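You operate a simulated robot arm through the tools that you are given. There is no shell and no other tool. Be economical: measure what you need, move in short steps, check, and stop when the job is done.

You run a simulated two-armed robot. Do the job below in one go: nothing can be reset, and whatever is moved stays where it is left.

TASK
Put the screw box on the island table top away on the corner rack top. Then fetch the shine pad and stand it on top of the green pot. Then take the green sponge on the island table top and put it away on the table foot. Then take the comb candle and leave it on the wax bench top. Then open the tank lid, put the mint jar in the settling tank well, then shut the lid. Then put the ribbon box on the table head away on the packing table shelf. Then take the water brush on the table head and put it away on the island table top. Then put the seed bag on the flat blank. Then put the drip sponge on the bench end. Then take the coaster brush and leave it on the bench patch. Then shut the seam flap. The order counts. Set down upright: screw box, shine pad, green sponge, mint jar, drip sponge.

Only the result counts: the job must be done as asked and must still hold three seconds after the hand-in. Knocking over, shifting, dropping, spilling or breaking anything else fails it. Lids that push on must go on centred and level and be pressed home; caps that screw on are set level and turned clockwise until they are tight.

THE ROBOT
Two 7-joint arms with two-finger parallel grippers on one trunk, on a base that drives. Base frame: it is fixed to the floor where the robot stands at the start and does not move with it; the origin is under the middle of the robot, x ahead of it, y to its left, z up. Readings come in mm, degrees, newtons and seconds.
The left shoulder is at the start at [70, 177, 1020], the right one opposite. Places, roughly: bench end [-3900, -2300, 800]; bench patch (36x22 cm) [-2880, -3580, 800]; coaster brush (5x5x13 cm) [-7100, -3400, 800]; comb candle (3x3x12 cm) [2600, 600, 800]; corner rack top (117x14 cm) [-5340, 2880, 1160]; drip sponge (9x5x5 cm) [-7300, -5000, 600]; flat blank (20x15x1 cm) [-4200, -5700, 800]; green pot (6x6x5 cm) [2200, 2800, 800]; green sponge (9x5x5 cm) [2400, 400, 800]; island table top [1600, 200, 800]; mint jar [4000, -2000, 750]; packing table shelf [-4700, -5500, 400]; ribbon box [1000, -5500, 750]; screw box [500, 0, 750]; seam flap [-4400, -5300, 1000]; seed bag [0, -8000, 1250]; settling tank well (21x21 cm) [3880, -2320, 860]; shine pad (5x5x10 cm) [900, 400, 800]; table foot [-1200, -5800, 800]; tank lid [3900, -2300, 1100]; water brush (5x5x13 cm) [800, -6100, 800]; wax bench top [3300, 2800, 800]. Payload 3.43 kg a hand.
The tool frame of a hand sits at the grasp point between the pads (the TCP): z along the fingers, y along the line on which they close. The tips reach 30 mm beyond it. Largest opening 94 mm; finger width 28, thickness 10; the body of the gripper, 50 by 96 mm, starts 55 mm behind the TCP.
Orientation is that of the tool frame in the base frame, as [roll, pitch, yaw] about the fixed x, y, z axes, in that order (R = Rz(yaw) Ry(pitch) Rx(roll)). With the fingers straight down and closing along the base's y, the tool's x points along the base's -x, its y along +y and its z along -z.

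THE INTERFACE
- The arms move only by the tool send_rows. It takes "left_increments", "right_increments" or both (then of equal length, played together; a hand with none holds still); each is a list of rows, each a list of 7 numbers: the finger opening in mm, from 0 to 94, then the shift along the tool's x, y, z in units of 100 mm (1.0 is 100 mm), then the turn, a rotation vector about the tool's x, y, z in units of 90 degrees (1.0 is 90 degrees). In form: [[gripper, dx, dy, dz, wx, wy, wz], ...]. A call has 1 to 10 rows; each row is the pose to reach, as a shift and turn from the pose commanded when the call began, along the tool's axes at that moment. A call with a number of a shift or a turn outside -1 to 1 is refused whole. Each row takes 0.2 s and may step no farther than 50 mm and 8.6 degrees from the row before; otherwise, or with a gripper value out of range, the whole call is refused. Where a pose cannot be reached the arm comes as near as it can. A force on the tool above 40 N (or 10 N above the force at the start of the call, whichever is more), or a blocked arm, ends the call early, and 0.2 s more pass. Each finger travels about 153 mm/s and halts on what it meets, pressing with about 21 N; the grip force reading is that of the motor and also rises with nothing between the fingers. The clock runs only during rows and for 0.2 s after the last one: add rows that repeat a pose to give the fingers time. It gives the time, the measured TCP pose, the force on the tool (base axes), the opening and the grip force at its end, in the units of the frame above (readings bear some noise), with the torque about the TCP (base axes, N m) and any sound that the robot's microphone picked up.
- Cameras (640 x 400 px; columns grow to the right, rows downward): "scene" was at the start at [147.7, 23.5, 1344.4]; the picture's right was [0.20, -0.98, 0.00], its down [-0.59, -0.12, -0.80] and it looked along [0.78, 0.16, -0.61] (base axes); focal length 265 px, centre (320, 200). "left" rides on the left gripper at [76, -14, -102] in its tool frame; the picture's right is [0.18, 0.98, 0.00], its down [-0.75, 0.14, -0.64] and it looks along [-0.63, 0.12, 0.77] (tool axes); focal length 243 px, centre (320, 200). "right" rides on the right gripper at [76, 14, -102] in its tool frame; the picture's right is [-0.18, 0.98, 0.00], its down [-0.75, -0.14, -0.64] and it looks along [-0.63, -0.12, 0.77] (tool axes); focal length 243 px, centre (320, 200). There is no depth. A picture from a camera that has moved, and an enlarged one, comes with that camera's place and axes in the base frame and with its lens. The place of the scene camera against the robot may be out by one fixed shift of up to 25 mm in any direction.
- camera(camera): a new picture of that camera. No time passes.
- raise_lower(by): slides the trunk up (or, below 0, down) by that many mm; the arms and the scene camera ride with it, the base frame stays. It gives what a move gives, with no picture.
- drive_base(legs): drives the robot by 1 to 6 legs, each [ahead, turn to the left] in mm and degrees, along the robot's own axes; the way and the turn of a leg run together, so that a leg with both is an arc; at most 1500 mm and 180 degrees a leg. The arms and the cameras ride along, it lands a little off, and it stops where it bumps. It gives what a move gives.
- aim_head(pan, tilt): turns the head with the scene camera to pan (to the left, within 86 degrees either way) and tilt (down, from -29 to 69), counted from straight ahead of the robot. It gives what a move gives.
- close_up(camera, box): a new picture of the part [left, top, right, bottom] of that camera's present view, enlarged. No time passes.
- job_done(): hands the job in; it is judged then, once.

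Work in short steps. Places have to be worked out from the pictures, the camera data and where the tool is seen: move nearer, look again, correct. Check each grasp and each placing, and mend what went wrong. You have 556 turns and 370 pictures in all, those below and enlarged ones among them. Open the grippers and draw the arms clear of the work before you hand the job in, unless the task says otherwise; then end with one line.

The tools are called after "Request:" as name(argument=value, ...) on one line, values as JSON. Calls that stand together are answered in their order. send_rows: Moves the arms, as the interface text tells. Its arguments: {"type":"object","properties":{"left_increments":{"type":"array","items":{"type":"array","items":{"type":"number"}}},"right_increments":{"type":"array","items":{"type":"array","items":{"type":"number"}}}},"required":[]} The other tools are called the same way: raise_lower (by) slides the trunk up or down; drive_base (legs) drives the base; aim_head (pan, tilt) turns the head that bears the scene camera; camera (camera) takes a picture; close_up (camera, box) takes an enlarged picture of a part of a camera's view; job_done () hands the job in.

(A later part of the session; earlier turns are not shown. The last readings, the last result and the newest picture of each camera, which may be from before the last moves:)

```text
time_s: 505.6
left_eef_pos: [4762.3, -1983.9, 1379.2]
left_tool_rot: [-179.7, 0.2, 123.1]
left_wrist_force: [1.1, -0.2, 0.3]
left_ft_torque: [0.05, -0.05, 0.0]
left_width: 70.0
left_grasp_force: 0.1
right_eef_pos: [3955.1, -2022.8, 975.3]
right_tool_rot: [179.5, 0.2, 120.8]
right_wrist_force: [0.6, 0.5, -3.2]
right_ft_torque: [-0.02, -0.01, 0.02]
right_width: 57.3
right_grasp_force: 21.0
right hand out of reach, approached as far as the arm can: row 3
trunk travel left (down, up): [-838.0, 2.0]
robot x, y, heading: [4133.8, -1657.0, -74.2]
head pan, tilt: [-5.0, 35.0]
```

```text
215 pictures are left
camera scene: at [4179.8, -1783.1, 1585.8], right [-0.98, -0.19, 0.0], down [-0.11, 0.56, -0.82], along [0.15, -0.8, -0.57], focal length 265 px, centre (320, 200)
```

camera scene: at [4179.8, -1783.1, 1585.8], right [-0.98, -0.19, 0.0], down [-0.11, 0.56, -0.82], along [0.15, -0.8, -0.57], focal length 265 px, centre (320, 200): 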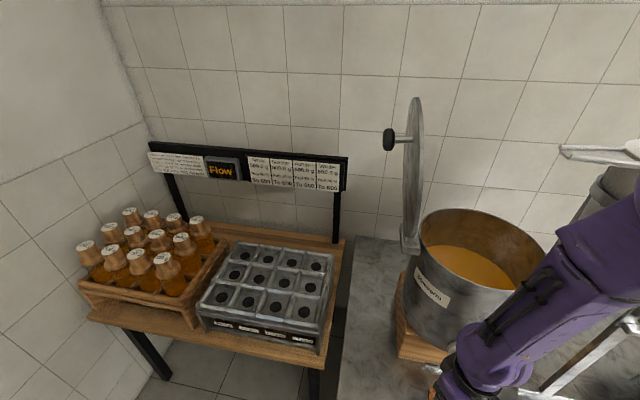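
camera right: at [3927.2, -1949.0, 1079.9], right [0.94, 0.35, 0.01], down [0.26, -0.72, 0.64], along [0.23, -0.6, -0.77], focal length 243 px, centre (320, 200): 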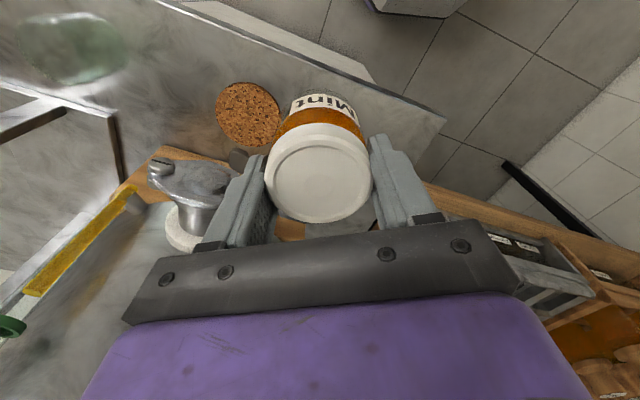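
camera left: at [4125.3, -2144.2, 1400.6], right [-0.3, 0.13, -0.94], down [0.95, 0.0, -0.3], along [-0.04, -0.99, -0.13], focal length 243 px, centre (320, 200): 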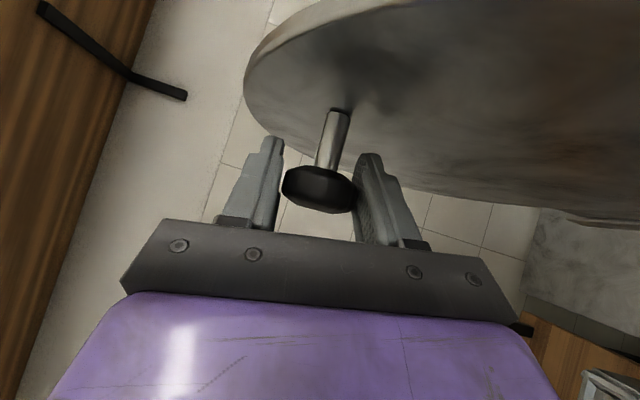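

Now lifting to clear the rim, watching reach.

Request:
send_rows(right_increments=[[30, 0, 0, -0.4, 0, 0, 0], [30, 0, 0, -0.8, 0, 0, 0], [30, 0, 0, -1.0, 0, 0, 0]])

Request:
send_rows(right_increments=[[30, 0, 0, -0.4, 0, 0, 0], [30, 0, 0, -0.8, 0, 0, 0], [30, 0, 0, -1.0, 0, 0, 0]])

Request:
send_rows(right_increments=[[30, 0, 0, -0.3, 0, 0, 0], [30, 0, 0, -0.6, 0, 0, 0]])

Request:
camera(camera="right")

Request:
camera(camera="scene")

```text
time_s: 506.4
left_eef_pos: [4762.3, -1983.9, 1379.3]
left_tool_rot: [-179.8, 0.2, 123.1]
left_wrist_force: [0.2, -0.3, 0.1]
left_ft_torque: [0.04, -0.01, 0.02]
left_width: 70.1
left_grasp_force: 0.1
right_eef_pos: [3960.3, -2038.6, 1054.3]
right_tool_rot: [179.5, 0.1, 120.8]
right_wrist_force: [-0.2, 0.0, -2.2]
right_ft_torque: [-0.06, 0.01, -0.02]
right_width: 57.5
right_grasp_force: 21.0
right hand out of reach, approached as far as the arm can: row 1, 2, 3
trunk travel left (down, up): [-838.0, 2.0]
robot x, y, heading: [4140.7, -1652.8, -74.3]
head pan, tilt: [-5.0, 35.0]
```

```text
time_s: 507.2
left_eef_pos: [4763.0, -1983.7, 1379.1]
left_tool_rot: [-179.7, 0.1, 122.9]
left_wrist_force: [0.2, -0.9, 0.2]
left_ft_torque: [-0.02, -0.01, -0.03]
left_width: 69.9
left_grasp_force: 0.1
right_eef_pos: [3960.2, -2038.5, 1055.4]
right_tool_rot: [179.6, 0.3, 120.8]
right_wrist_force: [-0.3, 0.3, -2.8]
right_ft_torque: [-0.01, -0.01, -0.01]
right_width: 57.3
right_grasp_force: 21.3
right hand out of reach, approached as far as the arm can: row 1, 2, 3
trunk travel left (down, up): [-838.0, 2.0]
robot x, y, heading: [4138.8, -1651.6, -74.4]
head pan, tilt: [-5.0, 35.0]
```

```text
time_s: 507.8
left_eef_pos: [4761.5, -1982.6, 1379.4]
left_tool_rot: [-179.8, 0.2, 122.9]
left_wrist_force: [-0.9, 0.2, 0.8]
left_ft_torque: [-0.03, -0.03, -0.02]
left_width: 70.0
left_grasp_force: 0.1
right_eef_pos: [3960.8, -2038.4, 1055.9]
right_tool_rot: [179.7, 0.2, 120.8]
right_wrist_force: [0.6, 0.4, -2.0]
right_ft_torque: [-0.01, -0.03, 0.02]
right_width: 57.3
right_grasp_force: 20.4
right hand out of reach, approached as far as the arm can: row 1, 2
trunk travel left (down, up): [-838.0, 2.0]
robot x, y, heading: [4136.6, -1654.8, -74.1]
head pan, tilt: [-5.0, 35.0]
```

```text
214 pictures are left
camera right: at [3932.2, -1964.8, 1159.0], right [0.94, 0.34, 0.01], down [0.26, -0.72, 0.64], along [0.23, -0.6, -0.77], focal length 243 px, centre (320, 200)
```

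right: 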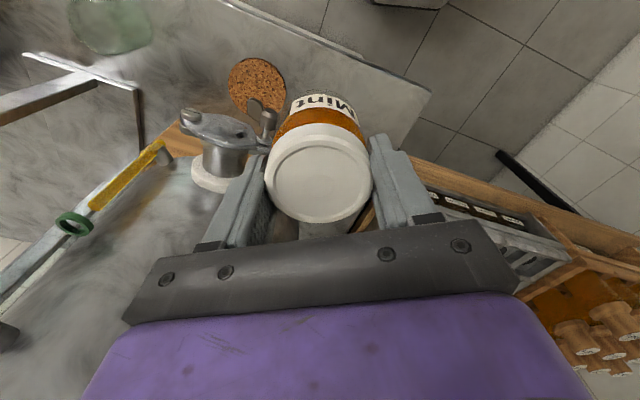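

```text
213 pictures are left
camera scene: at [4180.2, -1782.1, 1585.9], right [-0.98, -0.19, 0.0], down [-0.11, 0.56, -0.82], along [0.15, -0.8, -0.57], focal length 265 px, centre (320, 200)
```

scene: 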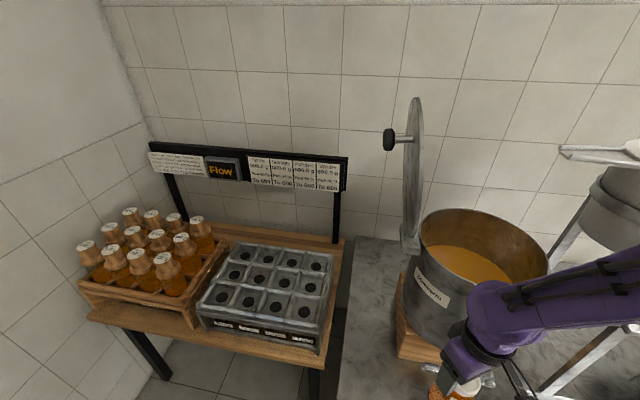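

The arm is folded too close here. I'll back the base off 250 mm, square it, then extend and raise the hand before driving in over the tank.

Request:
drive_base(legs=[[-250, 0], [0, -15.8]])

Request:
send_rows(right_increments=[[30, -0.3, 0.15, 0, 0, 0, 0], [30, -0.6, 0.3, -0.1, 0, 0, 0], [30, -1.0, 0.5, -0.2, 0, 0, 0]])

Request:
send_rows(right_increments=[[30, -0.3, 0.1, -0.2, 0, 0, 0], [30, -0.6, 0.2, -0.5, 0, 0, 0], [30, -0.9, 0.3, -0.8, 0, 0, 0]])

```text
time_s: 510.5
left_eef_pos: [4579.4, -1908.6, 1378.8]
left_tool_rot: [-179.7, 0.1, 106.6]
left_wrist_force: [-0.4, 0.3, -1.1]
left_ft_torque: [0.0, 0.01, 0.0]
left_width: 70.2
left_grasp_force: 0.1
right_eef_pos: [3792.8, -1737.4, 1055.7]
right_tool_rot: [179.7, 0.1, 104.7]
right_wrist_force: [0.7, -0.6, -2.2]
right_ft_torque: [-0.01, -0.02, -0.02]
right_width: 57.3
right_grasp_force: 21.2
trunk travel left (down, up): [-838.0, 2.0]
robot x, y, heading: [4069.6, -1414.6, -90.2]
head pan, tilt: [-5.0, 35.0]
```

```text
time_s: 511.3
left_eef_pos: [4578.9, -1910.2, 1377.6]
left_tool_rot: [-179.8, 0.1, 106.7]
left_wrist_force: [-0.2, 0.7, -0.5]
left_ft_torque: [-0.02, -0.01, -0.02]
left_width: 70.0
left_grasp_force: 0.0
right_eef_pos: [3867.5, -1822.0, 1077.6]
right_tool_rot: [179.4, 0.1, 104.7]
right_wrist_force: [0.8, 0.7, -2.1]
right_ft_torque: [0.0, 0.03, -0.01]
right_width: 57.6
right_grasp_force: 21.0
trunk travel left (down, up): [-838.0, 2.0]
robot x, y, heading: [4070.8, -1418.9, -90.4]
head pan, tilt: [-5.0, 35.0]
```

```text
time_s: 512.1
left_eef_pos: [4578.2, -1910.3, 1377.8]
left_tool_rot: [-179.8, 0.1, 106.8]
left_wrist_force: [0.2, 0.0, 0.2]
left_ft_torque: [-0.01, -0.01, 0.01]
left_width: 70.3
left_grasp_force: 0.0
right_eef_pos: [3919.2, -1899.7, 1157.9]
right_tool_rot: [179.7, 0.3, 104.6]
right_wrist_force: [-0.3, -0.2, -2.4]
right_ft_torque: [0.02, 0.0, -0.01]
right_width: 57.4
right_grasp_force: 20.9
trunk travel left (down, up): [-838.0, 2.0]
robot x, y, heading: [4072.4, -1420.8, -90.4]
head pan, tilt: [-5.0, 35.0]
```

Raising to ~1240 and aligning x with the well.

Request:
send_rows(right_increments=[[30, -0.1, -0.2, -0.3, 0, 0, 0], [30, -0.2, -0.4, -0.6, 0, 0, 0], [30, -0.24, -0.47, -0.85, 0, 0, 0]])

Request:
camera(camera="scene")

Request:
camera(camera="right")

```text
time_s: 512.9
left_eef_pos: [4577.7, -1907.7, 1379.4]
left_tool_rot: [-179.9, 0.2, 106.7]
left_wrist_force: [-0.3, 0.6, 0.1]
left_ft_torque: [-0.01, 0.01, 0.01]
left_width: 70.1
left_grasp_force: 0.0
right_eef_pos: [3876.4, -1935.8, 1242.0]
right_tool_rot: [179.6, 0.2, 104.6]
right_wrist_force: [0.6, 0.6, -2.4]
right_ft_torque: [-0.01, -0.01, -0.02]
right_width: 57.4
right_grasp_force: 20.6
trunk travel left (down, up): [-838.0, 2.0]
robot x, y, heading: [4071.5, -1417.3, -90.6]
head pan, tilt: [-5.0, 35.0]
```

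```text
212 pictures are left
camera scene: at [4074.3, -1549.1, 1586.0], right [-1.0, 0.09, 0.0], down [0.05, 0.57, -0.82], along [-0.08, -0.82, -0.57], focal length 265 px, centre (320, 200)
```

scene: 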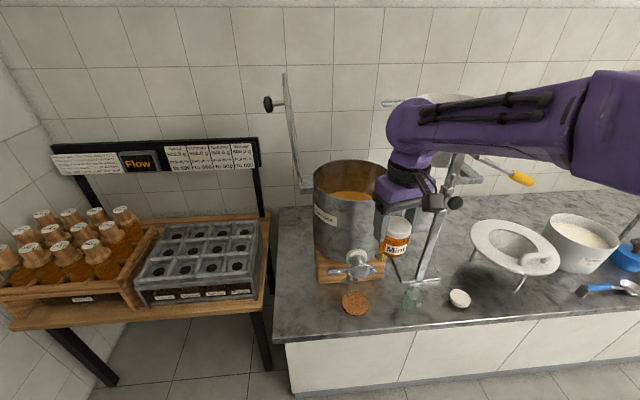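

```text
211 pictures are left
camera right: at [3870.7, -1856.7, 1344.7], right [1.0, 0.07, 0.01], down [0.05, -0.76, 0.64], along [0.05, -0.64, -0.77], focal length 243 px, centre (320, 200)
```

right: 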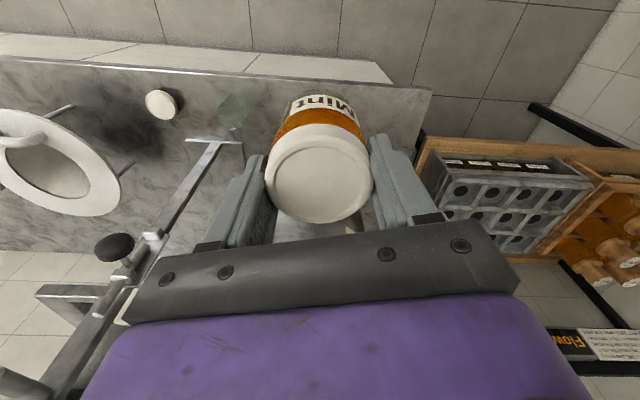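

The forearm would swing toward the saucepan if bent, so I'll stretch the arm forward here (elbow near the shoulder–wrist line) before driving in. The well centre measures (3880, −2312).

Request:
send_rows(right_increments=[[30, -0.3, -0.08, 0, 0, 0, 0], [30, -0.6, -0.16, 0.1, 0, 0, 0], [30, -1.0, -0.26, 0.2, 0, 0, 0]])

Request:
camera(camera="scene")

```text
time_s: 513.7
left_eef_pos: [4577.9, -1911.7, 1378.2]
left_tool_rot: [-179.7, 0.2, 106.8]
left_wrist_force: [0.3, -0.5, 0.4]
left_ft_torque: [0.0, 0.0, -0.02]
left_width: 70.0
left_grasp_force: 0.1
right_eef_pos: [3878.3, -2040.6, 1223.5]
right_tool_rot: [179.6, 0.1, 104.7]
right_wrist_force: [-0.9, -0.5, -2.2]
right_ft_torque: [0.0, 0.01, 0.01]
right_width: 57.3
right_grasp_force: 20.8
trunk travel left (down, up): [-838.0, 2.0]
robot x, y, heading: [4069.8, -1416.7, -90.5]
head pan, tilt: [-5.0, 35.0]
```

```text
210 pictures are left
camera scene: at [4073.9, -1552.6, 1585.7], right [-1.0, 0.09, 0.0], down [0.05, 0.57, -0.82], along [-0.08, -0.81, -0.58], focal length 265 px, centre (320, 200)
```

scene: 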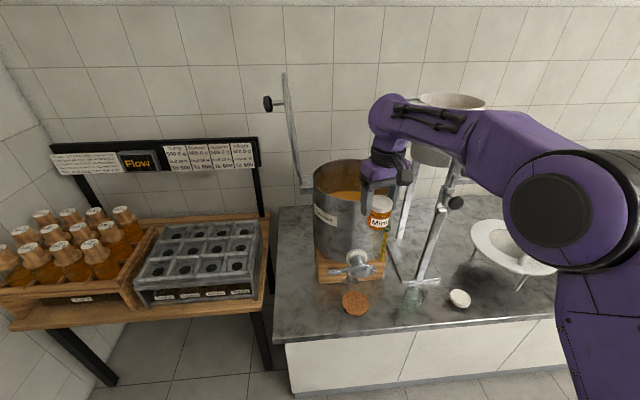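

The elbow now sits clear of the pan. Driving 268 mm straight in over the tank.

Request:
drive_base(legs=[[268, 0]])

Request:
camera(camera="scene")

Request:
camera(camera="right")

```text
time_s: 515.6
left_eef_pos: [4575.2, -2178.1, 1379.2]
left_tool_rot: [-179.7, 0.3, 106.7]
left_wrist_force: [-0.8, 0.2, 0.7]
left_ft_torque: [0.04, 0.03, -0.01]
left_width: 70.4
left_grasp_force: 0.1
right_eef_pos: [3876.5, -2308.2, 1225.5]
right_tool_rot: [179.6, 0.3, 104.5]
right_wrist_force: [0.3, -0.3, -2.4]
right_ft_torque: [-0.03, -0.03, -0.02]
right_width: 57.1
right_grasp_force: 20.9
trunk travel left (down, up): [-838.0, 2.0]
robot x, y, heading: [4069.0, -1687.9, -90.5]
head pan, tilt: [-5.0, 35.0]
```

```text
209 pictures are left
camera scene: at [4071.9, -1819.7, 1586.2], right [-1.0, 0.09, 0.0], down [0.05, 0.57, -0.82], along [-0.08, -0.82, -0.57], focal length 265 px, centre (320, 200)
```

scene: 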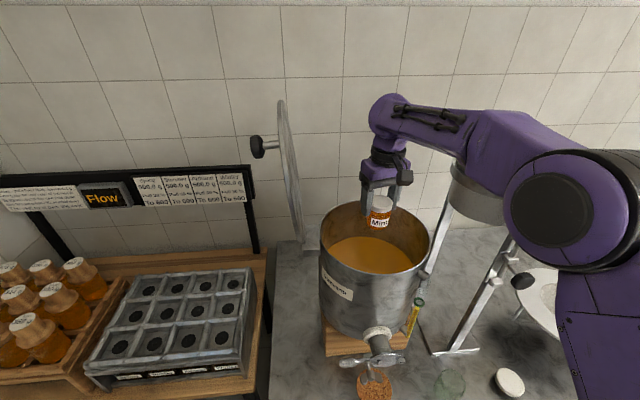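

```text
208 pictures are left
camera right: at [3869.4, -2229.1, 1328.4], right [1.0, 0.07, 0.01], down [0.05, -0.76, 0.65], along [0.05, -0.64, -0.76], focal length 243 px, centre (320, 200)
```

right: 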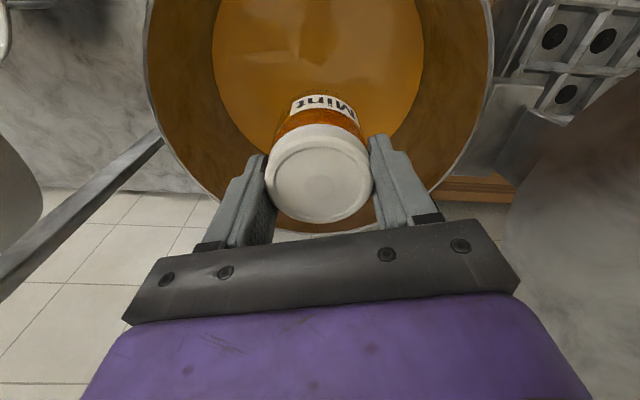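

Centred over the well (centre ≈(3878, −2312), radius ~131). Lowering slowly into it, watching for contact.

Request:
send_rows(right_increments=[[30, 0, 0, 0.25, 0, 0, 0], [30, 0, 0, 0.5, 0, 0, 0], [30, 0, 0, 0.75, 0, 0, 0], [30, 0, 0, 1.0, 0, 0, 0]])

Request:
camera(camera="right")

Request:
camera(camera="scene")

```text
time_s: 516.6
left_eef_pos: [4574.2, -2182.4, 1379.1]
left_tool_rot: [-179.9, 0.2, 106.7]
left_wrist_force: [0.9, -0.1, 0.4]
left_ft_torque: [-0.04, 0.03, 0.02]
left_width: 70.0
left_grasp_force: 0.1
right_eef_pos: [3875.3, -2309.5, 1125.1]
right_tool_rot: [179.7, 0.3, 104.6]
right_wrist_force: [0.0, -0.6, -1.7]
right_ft_torque: [0.0, 0.05, 0.01]
right_width: 57.2
right_grasp_force: 21.0
trunk travel left (down, up): [-838.0, 2.0]
robot x, y, heading: [4066.3, -1690.0, -91.0]
head pan, tilt: [-5.0, 35.0]
```

```text
207 pictures are left
camera right: at [3868.0, -2233.1, 1228.4], right [1.0, 0.07, 0.01], down [0.05, -0.76, 0.64], along [0.05, -0.64, -0.77], focal length 243 px, centre (320, 200)
```

right: 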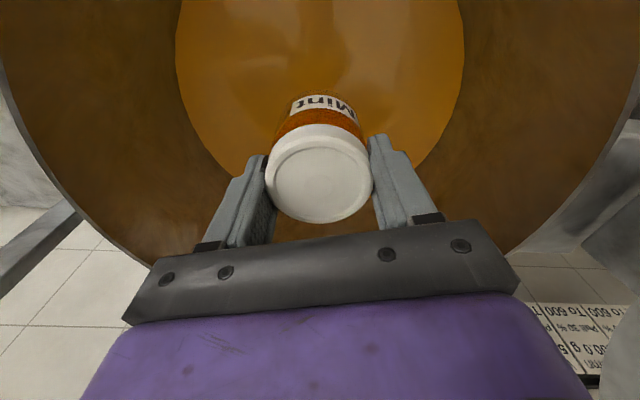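

```text
206 pictures are left
camera scene: at [4071.7, -1822.9, 1585.9], right [-1.0, 0.09, 0.0], down [0.05, 0.57, -0.82], along [-0.08, -0.81, -0.57], focal length 265 px, centre (320, 200)
```

scene: 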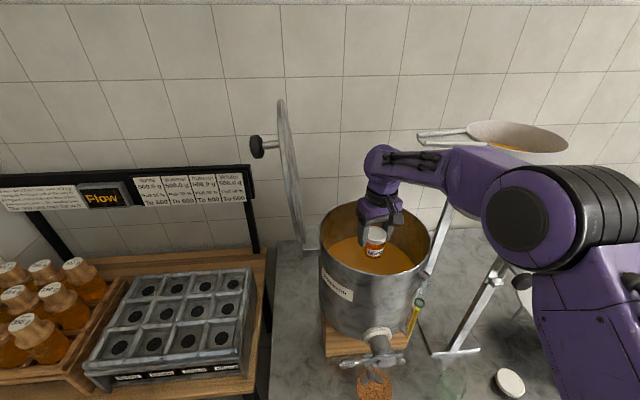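

Centred. Continue down in smaller steps.

Request:
send_rows(right_increments=[[30, 0, 0, 0.15, 0, 0, 0], [30, 0, 0, 0.3, 0, 0, 0], [30, 0, 0, 0.45, 0, 0, 0], [30, 0, 0, 0.6, 0, 0, 0], [30, 0, 0, 0.7, 0, 0, 0], [30, 0, 0, 0.8, 0, 0, 0]])

Request:
camera(camera="right")

Request:
camera(camera="scene")

```text
time_s: 518.0
left_eef_pos: [4575.3, -2181.8, 1379.3]
left_tool_rot: [-179.9, 0.1, 106.7]
left_wrist_force: [0.4, -0.2, 1.3]
left_ft_torque: [0.0, 0.02, -0.01]
left_width: 70.0
left_grasp_force: 0.1
right_eef_pos: [3875.0, -2309.2, 1044.6]
right_tool_rot: [179.6, 0.1, 104.5]
right_wrist_force: [-0.8, 0.2, -2.8]
right_ft_torque: [0.01, 0.01, 0.0]
right_width: 57.6
right_grasp_force: 20.5
trunk travel left (down, up): [-838.0, 2.0]
robot x, y, heading: [4071.0, -1690.1, -90.5]
head pan, tilt: [-5.0, 35.0]
```

```text
205 pictures are left
camera right: at [3869.2, -2230.6, 1148.3], right [1.0, 0.07, 0.01], down [0.05, -0.76, 0.64], along [0.05, -0.64, -0.77], focal length 243 px, centre (320, 200)
```

right: 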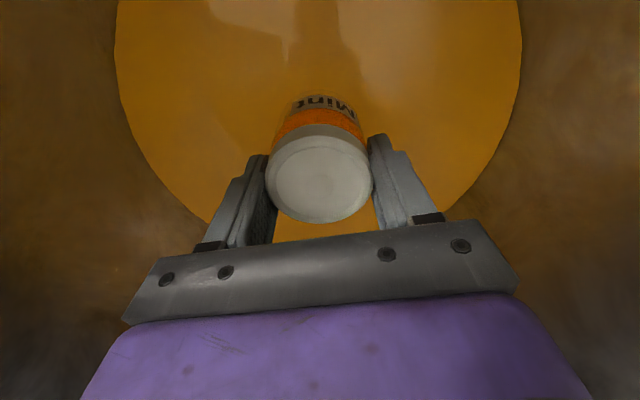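

```text
204 pictures are left
camera scene: at [4071.9, -1822.1, 1585.9], right [-1.0, 0.09, 0.0], down [0.05, 0.57, -0.82], along [-0.08, -0.82, -0.57], focal length 265 px, centre (320, 200)
```

scene: 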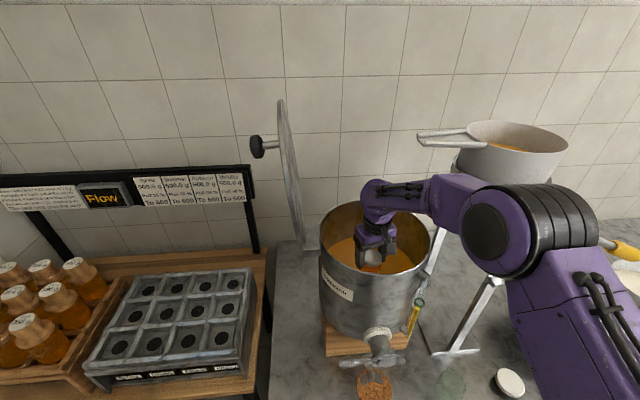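

Honey surface seems near z≈965. Lowering in 5 mm steps to feel whether it carries the jar.

Request:
send_rows(right_increments=[[30, 0, 0, 0.06, 0, 0, 0], [30, 0, 0, 0.12, 0, 0, 0], [30, 0, 0, 0.18, 0, 0, 0], [30, 0, 0, 0.24, 0, 0, 0], [30, 0, 0, 0.3, 0, 0, 0], [30, 0, 0, 0.36, 0, 0, 0], [30, 0, 0, 0.42, 0, 0, 0]])

Request:
camera(camera="right")

Request:
camera(camera="scene")

```text
time_s: 519.6
left_eef_pos: [4576.5, -2182.0, 1379.5]
left_tool_rot: [-179.8, 0.3, 106.7]
left_wrist_force: [1.0, 0.4, -0.2]
left_ft_torque: [0.02, 0.01, -0.02]
left_width: 70.2
left_grasp_force: 0.1
right_eef_pos: [3876.7, -2311.2, 1001.1]
right_tool_rot: [179.6, 0.3, 104.6]
right_wrist_force: [0.3, 0.2, -2.6]
right_ft_torque: [-0.01, 0.0, -0.01]
right_width: 57.2
right_grasp_force: 20.8
trunk travel left (down, up): [-838.0, 2.0]
robot x, y, heading: [4065.7, -1688.8, -90.3]
head pan, tilt: [-5.0, 35.0]
```

```text
203 pictures are left
camera right: at [3870.3, -2232.9, 1104.8], right [1.0, 0.07, 0.01], down [0.05, -0.76, 0.64], along [0.05, -0.64, -0.77], focal length 243 px, centre (320, 200)
```

right: 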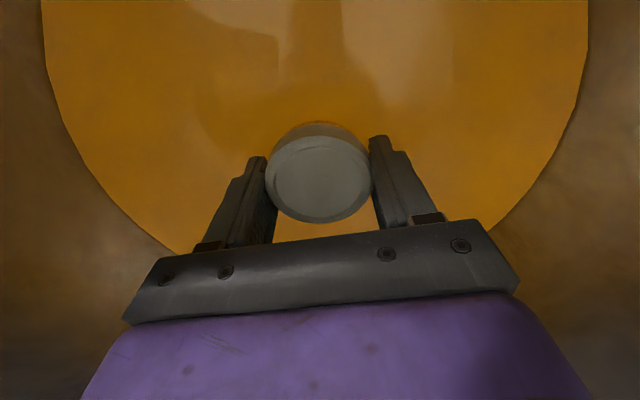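

```text
202 pictures are left
camera scene: at [4071.9, -1822.3, 1585.9], right [-1.0, 0.09, 0.0], down [0.05, 0.57, -0.82], along [-0.08, -0.82, -0.57], focal length 265 px, centre (320, 200)
```

scene: 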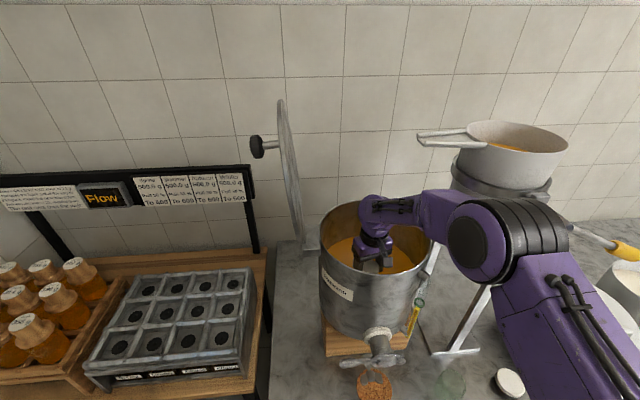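

The honey is only visual; the jar must reach the floor near 860. The forearm still clears the rim by ~100 mm, so I continue down slowly.

Request:
send_rows(right_increments=[[30, 0, 0, 0.07, 0, 0, 0], [30, 0, 0, 0.14, 0, 0, 0], [30, 0, 0, 0.21, 0, 0, 0], [30, 0, 0, 0.28, 0, 0, 0], [30, 0, 0, 0.35, 0, 0, 0], [30, 0, 0, 0.42, 0, 0, 0], [30, 0, 0, 0.48, 0, 0, 0], [30, 0, 0, 0.54, 0, 0, 0]])

Request:
camera(camera="scene")

```text
time_s: 521.4
left_eef_pos: [4575.6, -2181.8, 1378.3]
left_tool_rot: [-179.9, 0.2, 106.7]
left_wrist_force: [-0.8, -0.1, -0.1]
left_ft_torque: [-0.01, 0.02, -0.02]
left_width: 70.0
left_grasp_force: 0.1
right_eef_pos: [3877.2, -2310.6, 948.2]
right_tool_rot: [179.6, 0.3, 104.5]
right_wrist_force: [-0.5, -0.3, -2.6]
right_ft_torque: [0.03, 0.02, 0.03]
right_width: 57.2
right_grasp_force: 20.6
trunk travel left (down, up): [-838.0, 2.0]
robot x, y, heading: [4068.1, -1689.7, -90.6]
head pan, tilt: [-5.0, 35.0]
```

```text
201 pictures are left
camera scene: at [4071.9, -1822.3, 1585.9], right [-1.0, 0.09, 0.0], down [0.05, 0.57, -0.82], along [-0.08, -0.82, -0.57], focal length 265 px, centre (320, 200)
```

scene: 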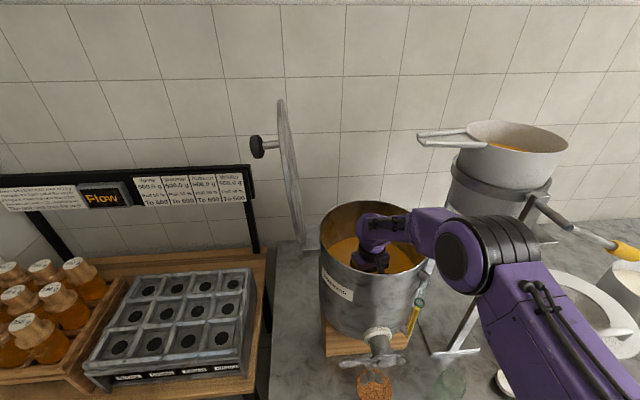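

Still free. Continuing in 4 mm steps.

Request:
send_rows(right_increments=[[30, 0, 0, 0.04, 0, 0, 0], [30, 0, 0, 0.08, 0, 0, 0], [30, 0, 0, 0.12, 0, 0, 0], [30, 0, 0, 0.16, 0, 0, 0], [30, 0, 0, 0.2, 0, 0, 0], [30, 0, 0, 0.24, 0, 0, 0], [30, 0, 0, 0.28, 0, 0, 0], [30, 0, 0, 0.32, 0, 0, 0]])

Request:
close_up(camera="scene", box=[300, 180, 520, 300])

```text
time_s: 523.2
left_eef_pos: [4575.6, -2180.4, 1378.1]
left_tool_rot: [-179.7, 0.2, 106.7]
left_wrist_force: [-0.5, -0.4, 0.6]
left_ft_torque: [0.01, 0.02, -0.01]
left_width: 70.0
left_grasp_force: 0.1
right_eef_pos: [3879.9, -2309.6, 917.5]
right_tool_rot: [179.8, 0.4, 104.5]
right_wrist_force: [0.9, 0.1, 5.2]
right_ft_torque: [-0.21, 0.03, 0.0]
right_width: 57.3
right_grasp_force: 21.0
trunk travel left (down, up): [-838.0, 2.0]
robot x, y, heading: [4069.5, -1691.9, -90.4]
head pan, tilt: [-5.0, 35.0]
```

```text
2.91 times, centred on (410, 240) of scene
camera zoom: at [4072.6, -1820.5, 1586.2], right [-1.0, 0.09, 0.0], down [0.05, 0.57, -0.82], along [-0.08, -0.82, -0.57], focal length 771 px, centre (58, 84)
```

zoom: 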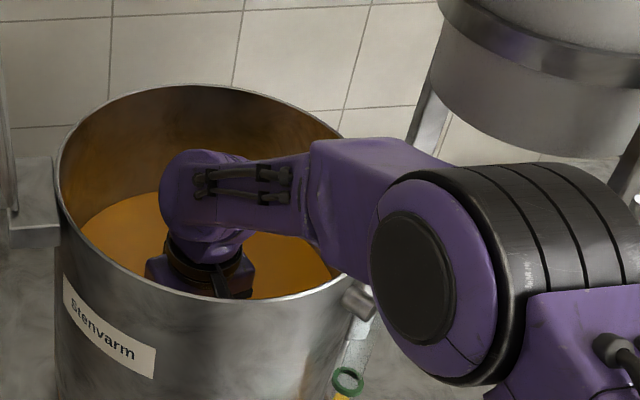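

Contact at TCP 917 (≈8 N): the jar stands on the floor. Releasing and rising straight up.

Request:
send_rows(right_increments=[[62, 0, 0, 0, 0, 0, 0], [75, 0, 0, 0, 0, 0, 0], [90, 0, 0, 0, 0, 0, 0], [90, 0, 0, -0.1, 0, 0, 0], [90, 0, 0, -0.3, 0, 0, 0], [90, 0, 0, -0.6, 0, 0, 0], [90, 0, 0, -1.0, 0, 0, 0]])

Request:
send_rows(right_increments=[[90, 0, 0, -0.4, 0, 0, 0], [90, 0, 0, -0.8, 0, 0, 0], [90, 0, 0, -1.0, 0, 0, 0]])

Request:
send_rows(right_increments=[[90, 0, 0, -0.4, 0, 0, 0], [90, 0, 0, -0.8, 0, 0, 0], [90, 0, 0, -1.0, 0, 0, 0]])

Request:
camera(camera="right")

Request:
camera(camera="scene")

```text
time_s: 524.8
left_eef_pos: [4576.7, -2180.4, 1378.7]
left_tool_rot: [-179.8, 0.2, 106.6]
left_wrist_force: [-0.1, 0.2, -0.5]
left_ft_torque: [-0.01, -0.01, 0.02]
left_width: 69.8
left_grasp_force: 0.1
right_eef_pos: [3880.0, -2307.0, 1018.9]
right_tool_rot: [179.5, 0.2, 104.5]
right_wrist_force: [-0.3, 0.2, 0.6]
right_ft_torque: [-0.03, 0.01, 0.03]
right_width: 90.1
right_grasp_force: 0.0
trunk travel left (down, up): [-838.0, 2.0]
robot x, y, heading: [4069.8, -1690.3, -90.3]
head pan, tilt: [-5.0, 35.0]
```

```text
time_s: 525.6
left_eef_pos: [4574.9, -2180.6, 1378.6]
left_tool_rot: [-179.7, 0.2, 106.7]
left_wrist_force: [-0.1, 0.0, 0.0]
left_ft_torque: [0.02, -0.01, -0.01]
left_width: 69.8
left_grasp_force: 0.0
right_eef_pos: [3877.0, -2310.2, 1115.7]
right_tool_rot: [179.5, 0.1, 104.7]
right_wrist_force: [0.3, 0.2, 0.3]
right_ft_torque: [-0.02, -0.01, 0.0]
right_width: 89.9
right_grasp_force: 0.1
trunk travel left (down, up): [-838.0, 2.0]
robot x, y, heading: [4067.6, -1690.6, -90.0]
head pan, tilt: [-5.0, 35.0]
```

```text
time_s: 526.4
left_eef_pos: [4576.1, -2181.3, 1378.7]
left_tool_rot: [-179.8, 0.3, 106.8]
left_wrist_force: [0.1, 0.1, 0.3]
left_ft_torque: [0.01, -0.01, 0.02]
left_width: 70.1
left_grasp_force: 0.1
right_eef_pos: [3874.1, -2310.1, 1218.3]
right_tool_rot: [179.6, 0.1, 104.6]
right_wrist_force: [-1.1, -0.1, -0.1]
right_ft_torque: [-0.02, 0.0, -0.01]
right_width: 90.0
right_grasp_force: 0.0
trunk travel left (down, up): [-838.0, 2.0]
robot x, y, heading: [4067.4, -1692.0, -90.4]
head pan, tilt: [-5.0, 35.0]
```

```text
199 pictures are left
camera right: at [3867.9, -2232.4, 1320.8], right [1.0, 0.07, 0.01], down [0.05, -0.76, 0.64], along [0.05, -0.64, -0.77], focal length 243 px, centre (320, 200)
```

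right: 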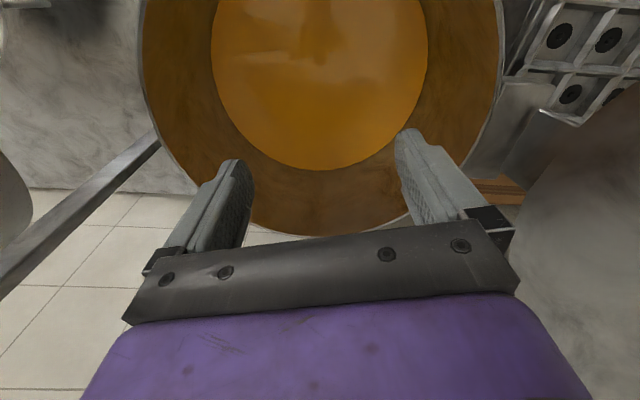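

```text
198 pictures are left
camera scene: at [4071.9, -1822.2, 1585.9], right [-1.0, 0.09, 0.0], down [0.05, 0.57, -0.82], along [-0.08, -0.82, -0.57], focal length 265 px, centre (320, 200)
```

scene: 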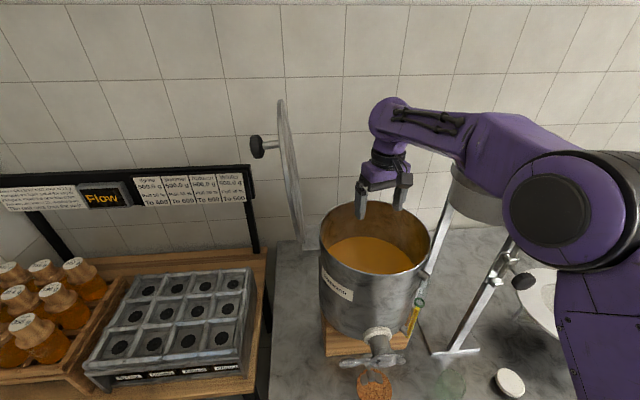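

The jar is in. Now to shut the lid: I'll back off, shift the base west, and re-grip the knob with the left hand as before.

Request:
drive_base(legs=[[-460, 0], [0, -90], [215, 0], [0, 90]])

Request:
camera(camera="scene")

```text
time_s: 538.3
left_eef_pos: [4335.5, -1727.3, 1379.5]
left_tool_rot: [-179.8, 0.2, 104.4]
left_wrist_force: [0.2, -0.1, -0.2]
left_ft_torque: [-0.01, 0.01, 0.0]
left_width: 69.8
left_grasp_force: 0.0
right_eef_pos: [3630.0, -1828.9, 1217.9]
right_tool_rot: [179.6, 0.3, 102.3]
right_wrist_force: [0.0, 0.1, -0.1]
right_ft_torque: [-0.01, 0.01, 0.02]
right_width: 90.2
right_grasp_force: 0.1
trunk travel left (down, up): [-838.0, 2.0]
robot x, y, heading: [3846.9, -1216.5, -92.9]
head pan, tilt: [-5.0, 35.0]
```

```text
197 pictures are left
camera scene: at [3845.9, -1348.3, 1586.0], right [-0.99, 0.13, 0.0], down [0.08, 0.57, -0.82], along [-0.11, -0.81, -0.57], focal length 265 px, centre (320, 200)
```

scene: 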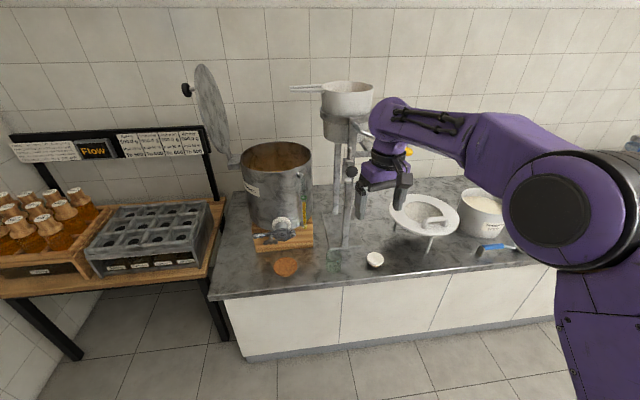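

Retracting the right hand and re-forming the left hand's tilted grasp orientation in free air.

Request:
send_rows(right_increments=[[70, 0.4, 0, 0, 0, 0, 0], [70, 0.8, 0, 0, 0, 0, 0], [70, 1.0, 0, 0, 0, 0, 0]])

Request:
send_rows(right_increments=[[70, 0.4, 0, 0, 0, 0, 0], [70, 0.8, 0, 0, 0, 0, 0], [70, 1.0, 0, 0, 0, 0, 0]])

Request:
send_rows(right_increments=[[70, 0.4, 0, 0, 0, 0, 0], [70, 0.6, 0, 0, 0, 0, 0]])

Request:
send_rows(left_increments=[[94, 0, 0, 0, 0.0884, -0.0212, -0.0276], [94, 0, 0, 0, 0.1768, -0.0424, -0.0552], [94, 0, 0, 0, 0.2652, -0.0636, -0.0828], [94, 0, 0, 0, 0.3536, -0.0848, -0.1104], [94, 0, 0, 0, 0.442, -0.106, -0.138], [94, 0, 0, 0, 0.53, -0.127, -0.1656]])

Request:
send_rows(left_increments=[[94, 0, 0, 0, 0.0852, -0.0205, -0.0266], [94, 0, 0, 0, 0.1704, -0.041, -0.0532], [94, 0, 0, 0, 0.2556, -0.0615, -0.0798], [94, 0, 0, 0, 0.3408, -0.082, -0.1064], [94, 0, 0, 0, 0.426, -0.1025, -0.133], [94, 0, 0, 0, 0.511, -0.123, -0.1596]])

```text
time_s: 539.1
left_eef_pos: [4336.5, -1727.3, 1379.4]
left_tool_rot: [-179.7, 0.2, 104.6]
left_wrist_force: [-0.2, 0.1, 0.1]
left_ft_torque: [0.01, -0.03, 0.03]
left_width: 70.1
left_grasp_force: 0.0
right_eef_pos: [3608.2, -1728.3, 1217.4]
right_tool_rot: [179.6, 0.2, 102.2]
right_wrist_force: [-0.3, -0.3, 0.1]
right_ft_torque: [-0.02, -0.01, -0.04]
right_width: 70.1
right_grasp_force: 0.1
trunk travel left (down, up): [-838.0, 2.0]
robot x, y, heading: [3845.1, -1218.5, -92.6]
head pan, tilt: [-5.0, 35.0]
```

```text
time_s: 539.9
left_eef_pos: [4330.5, -1730.0, 1379.3]
left_tool_rot: [179.9, 0.2, 104.4]
left_wrist_force: [-0.6, 0.0, -0.9]
left_ft_torque: [0.01, -0.03, -0.01]
left_width: 70.0
left_grasp_force: 0.0
right_eef_pos: [3582.8, -1632.2, 1217.8]
right_tool_rot: [179.5, 0.3, 102.3]
right_wrist_force: [-0.5, 0.6, 0.7]
right_ft_torque: [0.0, -0.02, 0.03]
right_width: 70.1
right_grasp_force: 0.0
trunk travel left (down, up): [-838.0, 2.0]
robot x, y, heading: [3846.4, -1210.6, -92.7]
head pan, tilt: [-5.0, 35.0]
```

```text
time_s: 540.5
left_eef_pos: [4331.3, -1727.4, 1381.3]
left_tool_rot: [-180.0, 0.2, 104.4]
left_wrist_force: [0.2, 0.0, -0.4]
left_ft_torque: [0.02, 0.0, -0.01]
left_width: 69.7
left_grasp_force: 0.0
right_eef_pos: [3570.7, -1574.5, 1218.4]
right_tool_rot: [179.5, 0.4, 102.2]
right_wrist_force: [0.9, 1.1, 0.6]
right_ft_torque: [0.03, -0.04, 0.01]
right_width: 70.2
right_grasp_force: 0.1
trunk travel left (down, up): [-838.0, 2.0]
robot x, y, heading: [3843.1, -1219.3, -92.6]
head pan, tilt: [-5.0, 35.0]
```

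```text
time_s: 541.9
left_eef_pos: [4336.5, -1727.6, 1378.8]
left_tool_rot: [-130.8, 4.3, 122.3]
left_wrist_force: [-0.2, 0.9, 0.4]
left_ft_torque: [0.03, -0.01, -0.01]
left_width: 93.8
left_grasp_force: 0.1
right_eef_pos: [3575.6, -1574.8, 1218.6]
right_tool_rot: [179.7, 0.1, 102.3]
right_wrist_force: [0.2, -0.1, 0.4]
right_ft_torque: [-0.02, 0.03, -0.02]
right_width: 70.1
right_grasp_force: 0.1
trunk travel left (down, up): [-838.0, 2.0]
robot x, y, heading: [3845.8, -1214.7, -92.7]
head pan, tilt: [-5.0, 35.0]
```

```text
time_s: 543.3
left_eef_pos: [4336.9, -1728.4, 1380.0]
left_tool_rot: [-84.7, -5.8, 136.7]
left_wrist_force: [0.5, -0.4, 0.5]
left_ft_torque: [0.01, 0.01, -0.02]
left_width: 94.0
left_grasp_force: 0.1
right_eef_pos: [3575.0, -1575.2, 1219.8]
right_tool_rot: [179.6, 0.1, 102.3]
right_wrist_force: [-0.6, 0.8, 0.3]
right_ft_torque: [0.02, -0.01, 0.02]
right_width: 70.1
right_grasp_force: 0.0
trunk travel left (down, up): [-838.0, 2.0]
robot x, y, heading: [3850.9, -1213.9, -92.6]
head pan, tilt: [-5.0, 35.0]
```

Orientation is set. Turn to −90° and drive forward to the counter.

Request:
drive_base(legs=[[0, 2.6], [450, 0]])

Request:
camera(camera="left")

Request:
camera(camera="scene")

```text
time_s: 546.5
left_eef_pos: [4352.6, -2169.0, 1381.1]
left_tool_rot: [-84.7, -5.7, 139.1]
left_wrist_force: [0.1, 0.0, -0.9]
left_ft_torque: [0.01, -0.03, 0.01]
left_width: 94.1
left_grasp_force: 0.1
right_eef_pos: [3586.4, -2046.3, 1218.3]
right_tool_rot: [179.5, 0.4, 104.6]
right_wrist_force: [0.6, 0.5, -0.2]
right_ft_torque: [0.0, 0.0, 0.03]
right_width: 70.1
right_grasp_force: 0.1
trunk travel left (down, up): [-838.0, 2.0]
robot x, y, heading: [3849.0, -1677.6, -90.6]
head pan, tilt: [-5.0, 35.0]
```

```text
196 pictures are left
camera left: at [4364.6, -2041.3, 1392.0], right [-0.27, 0.12, -0.96], down [0.96, -0.01, -0.27], along [-0.04, -0.99, -0.11], focal length 243 px, centre (320, 200)
```

left: 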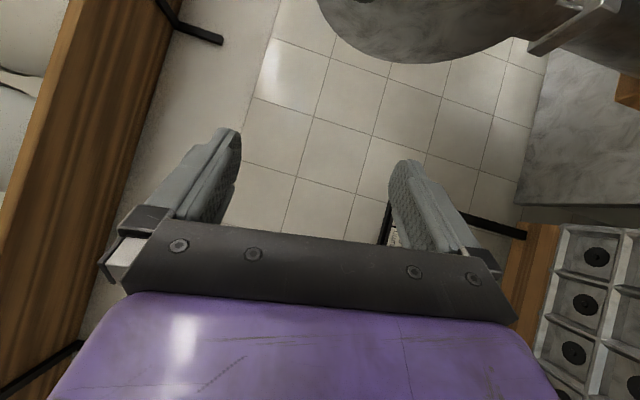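

```text
195 pictures are left
camera scene: at [3849.8, -1808.8, 1586.1], right [-1.0, 0.09, 0.0], down [0.05, 0.57, -0.82], along [-0.08, -0.82, -0.57], focal length 265 px, centre (320, 200)
```

scene: 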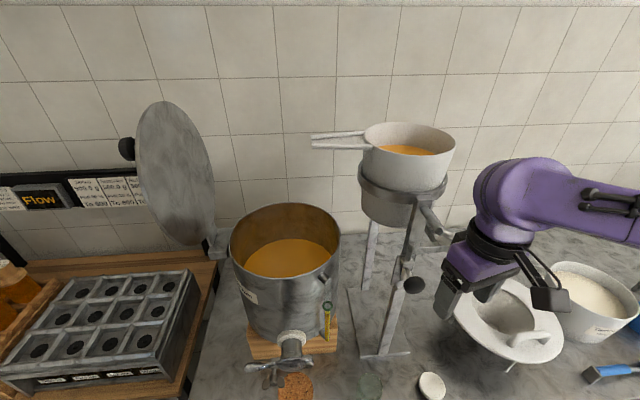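

Moving the left hand to a stand-off 100 mm behind the knob.

Request:
send_rows(left_increments=[[94, 0.24, 0.08, 0.29, 0, 0, 0], [94, 0.475, 0.15, 0.585, 0, 0, 0], [94, 0.71, 0.22, 0.87, 0, 0, 0], [94, 0.95, 0.3, 1.0, 0, 0, 0]])

Request:
camera(camera="left")

```text
time_s: 547.5
left_eef_pos: [4212.2, -2185.6, 1372.5]
left_tool_rot: [-84.8, -5.6, 139.1]
left_wrist_force: [-0.5, 0.6, -0.1]
left_ft_torque: [0.0, -0.06, 0.0]
left_width: 94.0
left_grasp_force: 0.0
right_eef_pos: [3585.7, -2046.9, 1217.7]
right_tool_rot: [179.5, 0.2, 104.6]
right_wrist_force: [-0.7, -0.7, 0.5]
right_ft_torque: [0.01, -0.02, 0.02]
right_width: 70.3
right_grasp_force: 0.1
trunk travel left (down, up): [-838.0, 2.0]
robot x, y, heading: [3843.6, -1681.7, -90.1]
head pan, tilt: [-5.0, 35.0]
```

```text
194 pictures are left
camera left: at [4222.1, -2059.0, 1384.2], right [-0.27, 0.12, -0.96], down [0.96, 0.0, -0.27], along [-0.04, -0.99, -0.11], focal length 243 px, centre (320, 200)
```

left: 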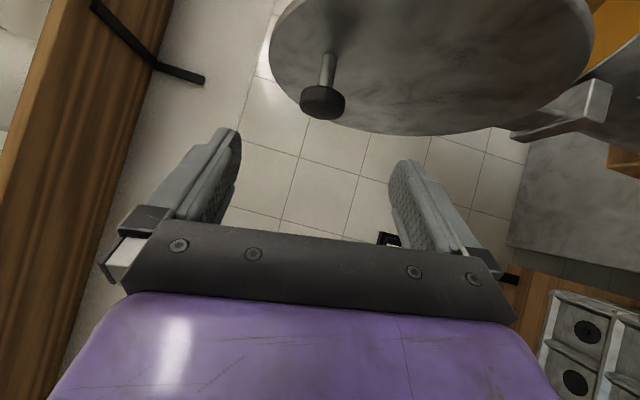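

Knob is nearly straight ahead (≈119 mm). Advance and close.

Request:
send_rows(left_increments=[[94, 0.02, 0.01, 0.35, 0, 0, 0], [94, 0.05, 0.02, 0.7, 0, 0, 0], [94, 0.06, 0.026, 1.0, 0, 0, 0]])

Request:
send_rows(left_increments=[[94, 0, 0, 0.1, 0, 0, 0], [94, 0, 0, 0.19, 0, 0, 0], [60, 0, 0, 0.19, 0, 0, 0], [20, 0, 0, 0.19, 0, 0, 0], [20, 0, 0, 0.19, 0, 0, 0]])

Request:
camera(camera="left")

```text
time_s: 548.2
left_eef_pos: [4146.0, -2255.2, 1376.2]
left_tool_rot: [-84.9, -5.7, 139.1]
left_wrist_force: [-0.2, 0.0, -0.2]
left_ft_torque: [0.0, -0.02, 0.01]
left_width: 94.0
left_grasp_force: 0.1
right_eef_pos: [3587.5, -2047.1, 1218.4]
right_tool_rot: [179.7, 0.1, 104.7]
right_wrist_force: [-0.8, 0.3, 0.3]
right_ft_torque: [0.0, -0.01, -0.03]
right_width: 70.0
right_grasp_force: 0.1
trunk travel left (down, up): [-838.0, 2.0]
robot x, y, heading: [3845.1, -1678.1, -90.4]
head pan, tilt: [-5.0, 35.0]
```

```text
time_s: 549.5
left_eef_pos: [4135.4, -2270.0, 1381.7]
left_tool_rot: [-84.5, -5.5, 139.2]
left_wrist_force: [8.0, -11.6, 22.1]
left_ft_torque: [-0.07, -0.49, 0.46]
left_width: 41.2
left_grasp_force: 45.1
right_eef_pos: [3587.0, -2047.6, 1219.9]
right_tool_rot: [179.5, 0.4, 104.6]
right_wrist_force: [-0.2, -0.1, -0.4]
right_ft_torque: [0.01, -0.01, 0.02]
right_width: 70.2
right_grasp_force: 0.0
trunk travel left (down, up): [-838.0, 2.0]
robot x, y, heading: [3848.6, -1679.3, -90.4]
head pan, tilt: [-5.0, 35.0]
```

```text
193 pictures are left
camera left: at [4145.0, -2142.7, 1392.1], right [-0.27, 0.11, -0.96], down [0.96, 0.0, -0.27], along [-0.03, -0.99, -0.11], focal length 243 px, centre (320, 200)
```

left: 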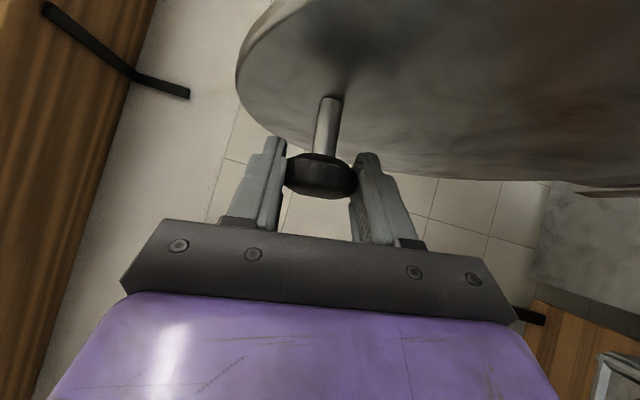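

Knob gripped. Swinging the lid back 20° along the same arc.

Request:
send_rows(left_increments=[[20, 0.087, -0.018, 0.075, -0.018, 0, 0.021], [20, 0.174, -0.033, 0.15, -0.0362, 0, 0.0421], [20, 0.35, -0.047, 0.301, -0.0723, 0.0006, 0.0843], [20, 0.525, -0.04, 0.451, -0.1085, 0.001, 0.1264], [20, 0.7, -0.013, 0.601, -0.1447, 0.001, 0.1686]])

Request:
camera(camera="scene")

```text
time_s: 550.6
left_eef_pos: [4037.1, -2268.5, 1394.9]
left_tool_rot: [-98.0, 9.7, 138.5]
left_wrist_force: [2.8, -7.4, 21.2]
left_ft_torque: [-0.25, -0.73, 0.12]
left_width: 41.3
left_grasp_force: 43.0
right_eef_pos: [3584.2, -2046.8, 1217.9]
right_tool_rot: [179.5, 0.3, 104.4]
right_wrist_force: [0.0, 0.0, -0.7]
right_ft_torque: [0.03, -0.02, 0.0]
right_width: 70.1
right_grasp_force: 0.0
trunk travel left (down, up): [-838.0, 2.0]
robot x, y, heading: [3846.0, -1677.3, -90.3]
head pan, tilt: [-5.0, 35.0]
```

```text
192 pictures are left
camera scene: at [3846.0, -1809.7, 1586.0], right [-1.0, 0.1, 0.0], down [0.06, 0.57, -0.82], along [-0.08, -0.82, -0.57], focal length 265 px, centre (320, 200)
```

scene: 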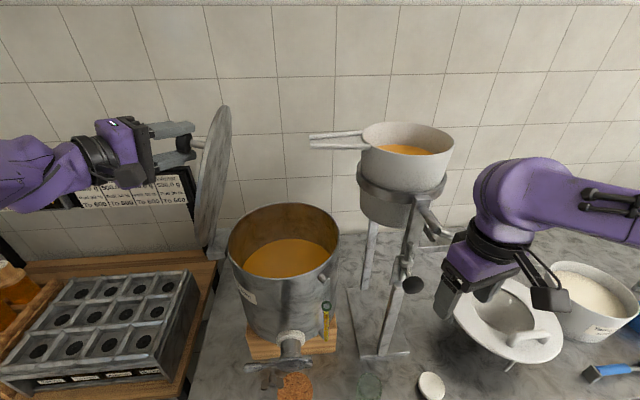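

Working. Repeating the same tool-frame arc (20° per call).

Request:
send_rows(left_increments=[[20, 0.087, -0.018, 0.075, -0.018, 0, 0.021], [20, 0.174, -0.033, 0.15, -0.0362, 0, 0.0421], [20, 0.35, -0.047, 0.301, -0.0723, 0.0006, 0.0843], [20, 0.525, -0.04, 0.451, -0.1085, 0.001, 0.1264], [20, 0.7, -0.013, 0.601, -0.1447, 0.001, 0.1686]])

Request:
send_rows(left_increments=[[20, 0.087, -0.018, 0.075, -0.018, 0, 0.021], [20, 0.174, -0.033, 0.15, -0.0362, 0, 0.0421], [20, 0.35, -0.047, 0.301, -0.0723, 0.0006, 0.0843], [20, 0.525, -0.04, 0.451, -0.1085, 0.001, 0.1264], [20, 0.7, -0.013, 0.601, -0.1447, 0.001, 0.1686]])

Request:
camera(camera="scene")

```text
time_s: 552.0
left_eef_pos: [3961.9, -2269.8, 1379.1]
left_tool_rot: [-110.8, 23.7, 135.1]
left_wrist_force: [-3.7, 37.3, 11.3]
left_ft_torque: [0.1, -0.83, -0.91]
left_width: 40.1
left_grasp_force: 44.9
left hand out of reach, approached as far as the arm can: row 4, 5
right_eef_pos: [3585.9, -2034.3, 1222.5]
right_tool_rot: [179.7, 0.9, 104.6]
right_wrist_force: [0.6, -0.3, -0.8]
right_ft_torque: [0.01, 0.01, 0.0]
right_width: 69.9
right_grasp_force: 0.0
trunk travel left (down, up): [-838.0, 2.0]
robot x, y, heading: [3843.2, -1677.2, -90.5]
head pan, tilt: [-5.0, 35.0]
stopped in row 5 (left hand): the force on the tool passed its limit (the readings are from after the stop); the commanded pose is now the measured one
```

```text
time_s: 553.2
left_eef_pos: [3884.0, -2278.2, 1334.9]
left_tool_rot: [-127.4, 36.1, 127.3]
left_wrist_force: [-11.3, 40.6, 16.4]
left_ft_torque: [0.09, -0.83, -0.3]
left_width: 40.6
left_grasp_force: 44.9
left hand out of reach, approached as far as the arm can: row 2, 3, 4, 5
right_eef_pos: [3582.8, -2031.5, 1222.9]
right_tool_rot: [179.6, 1.0, 104.6]
right_wrist_force: [0.2, -0.4, -0.3]
right_ft_torque: [0.03, -0.01, -0.02]
right_width: 70.2
right_grasp_force: 0.0
trunk travel left (down, up): [-838.0, 2.0]
robot x, y, heading: [3849.8, -1673.9, -90.3]
head pan, tilt: [-5.0, 35.0]
```

```text
191 pictures are left
camera scene: at [3843.7, -1790.6, 1587.5], right [-1.0, 0.09, -0.01], down [0.06, 0.56, -0.83], along [-0.07, -0.82, -0.56], focal length 265 px, centre (320, 200)
```

scene: 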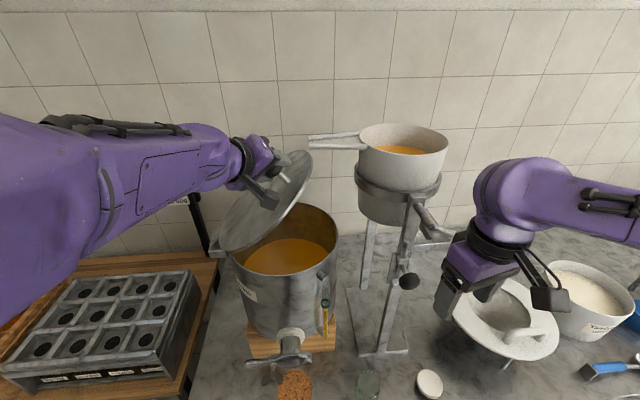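

The arm is near a joint limit here (40 N sideways). I'll relieve it by pivoting the hand about the clamp axis to a steeper tilt, without moving the lid.

Request:
send_rows(left_increments=[[20, 0, 0, 0, 0, 0.04, 0], [20, 0, 0, 0, 0, 0.08, 0], [20, 0, 0, 0, 0, 0.12, 0], [20, 0, 0, 0, 0, 0.16, 0]])

```text
time_s: 554.2
left_eef_pos: [3876.8, -2280.6, 1328.9]
left_tool_rot: [-135.4, 27.1, 113.5]
left_wrist_force: [-13.4, 31.5, 12.3]
left_ft_torque: [-0.7, 0.22, 0.39]
left_width: 41.0
left_grasp_force: 45.4
right_eef_pos: [3582.8, -2035.3, 1221.6]
right_tool_rot: [179.4, 0.9, 104.5]
right_wrist_force: [0.2, 0.2, -0.3]
right_ft_torque: [0.05, -0.01, 0.01]
right_width: 69.7
right_grasp_force: 0.0
trunk travel left (down, up): [-838.0, 2.0]
robot x, y, heading: [3842.7, -1682.0, -90.3]
head pan, tilt: [-5.0, 35.0]
```

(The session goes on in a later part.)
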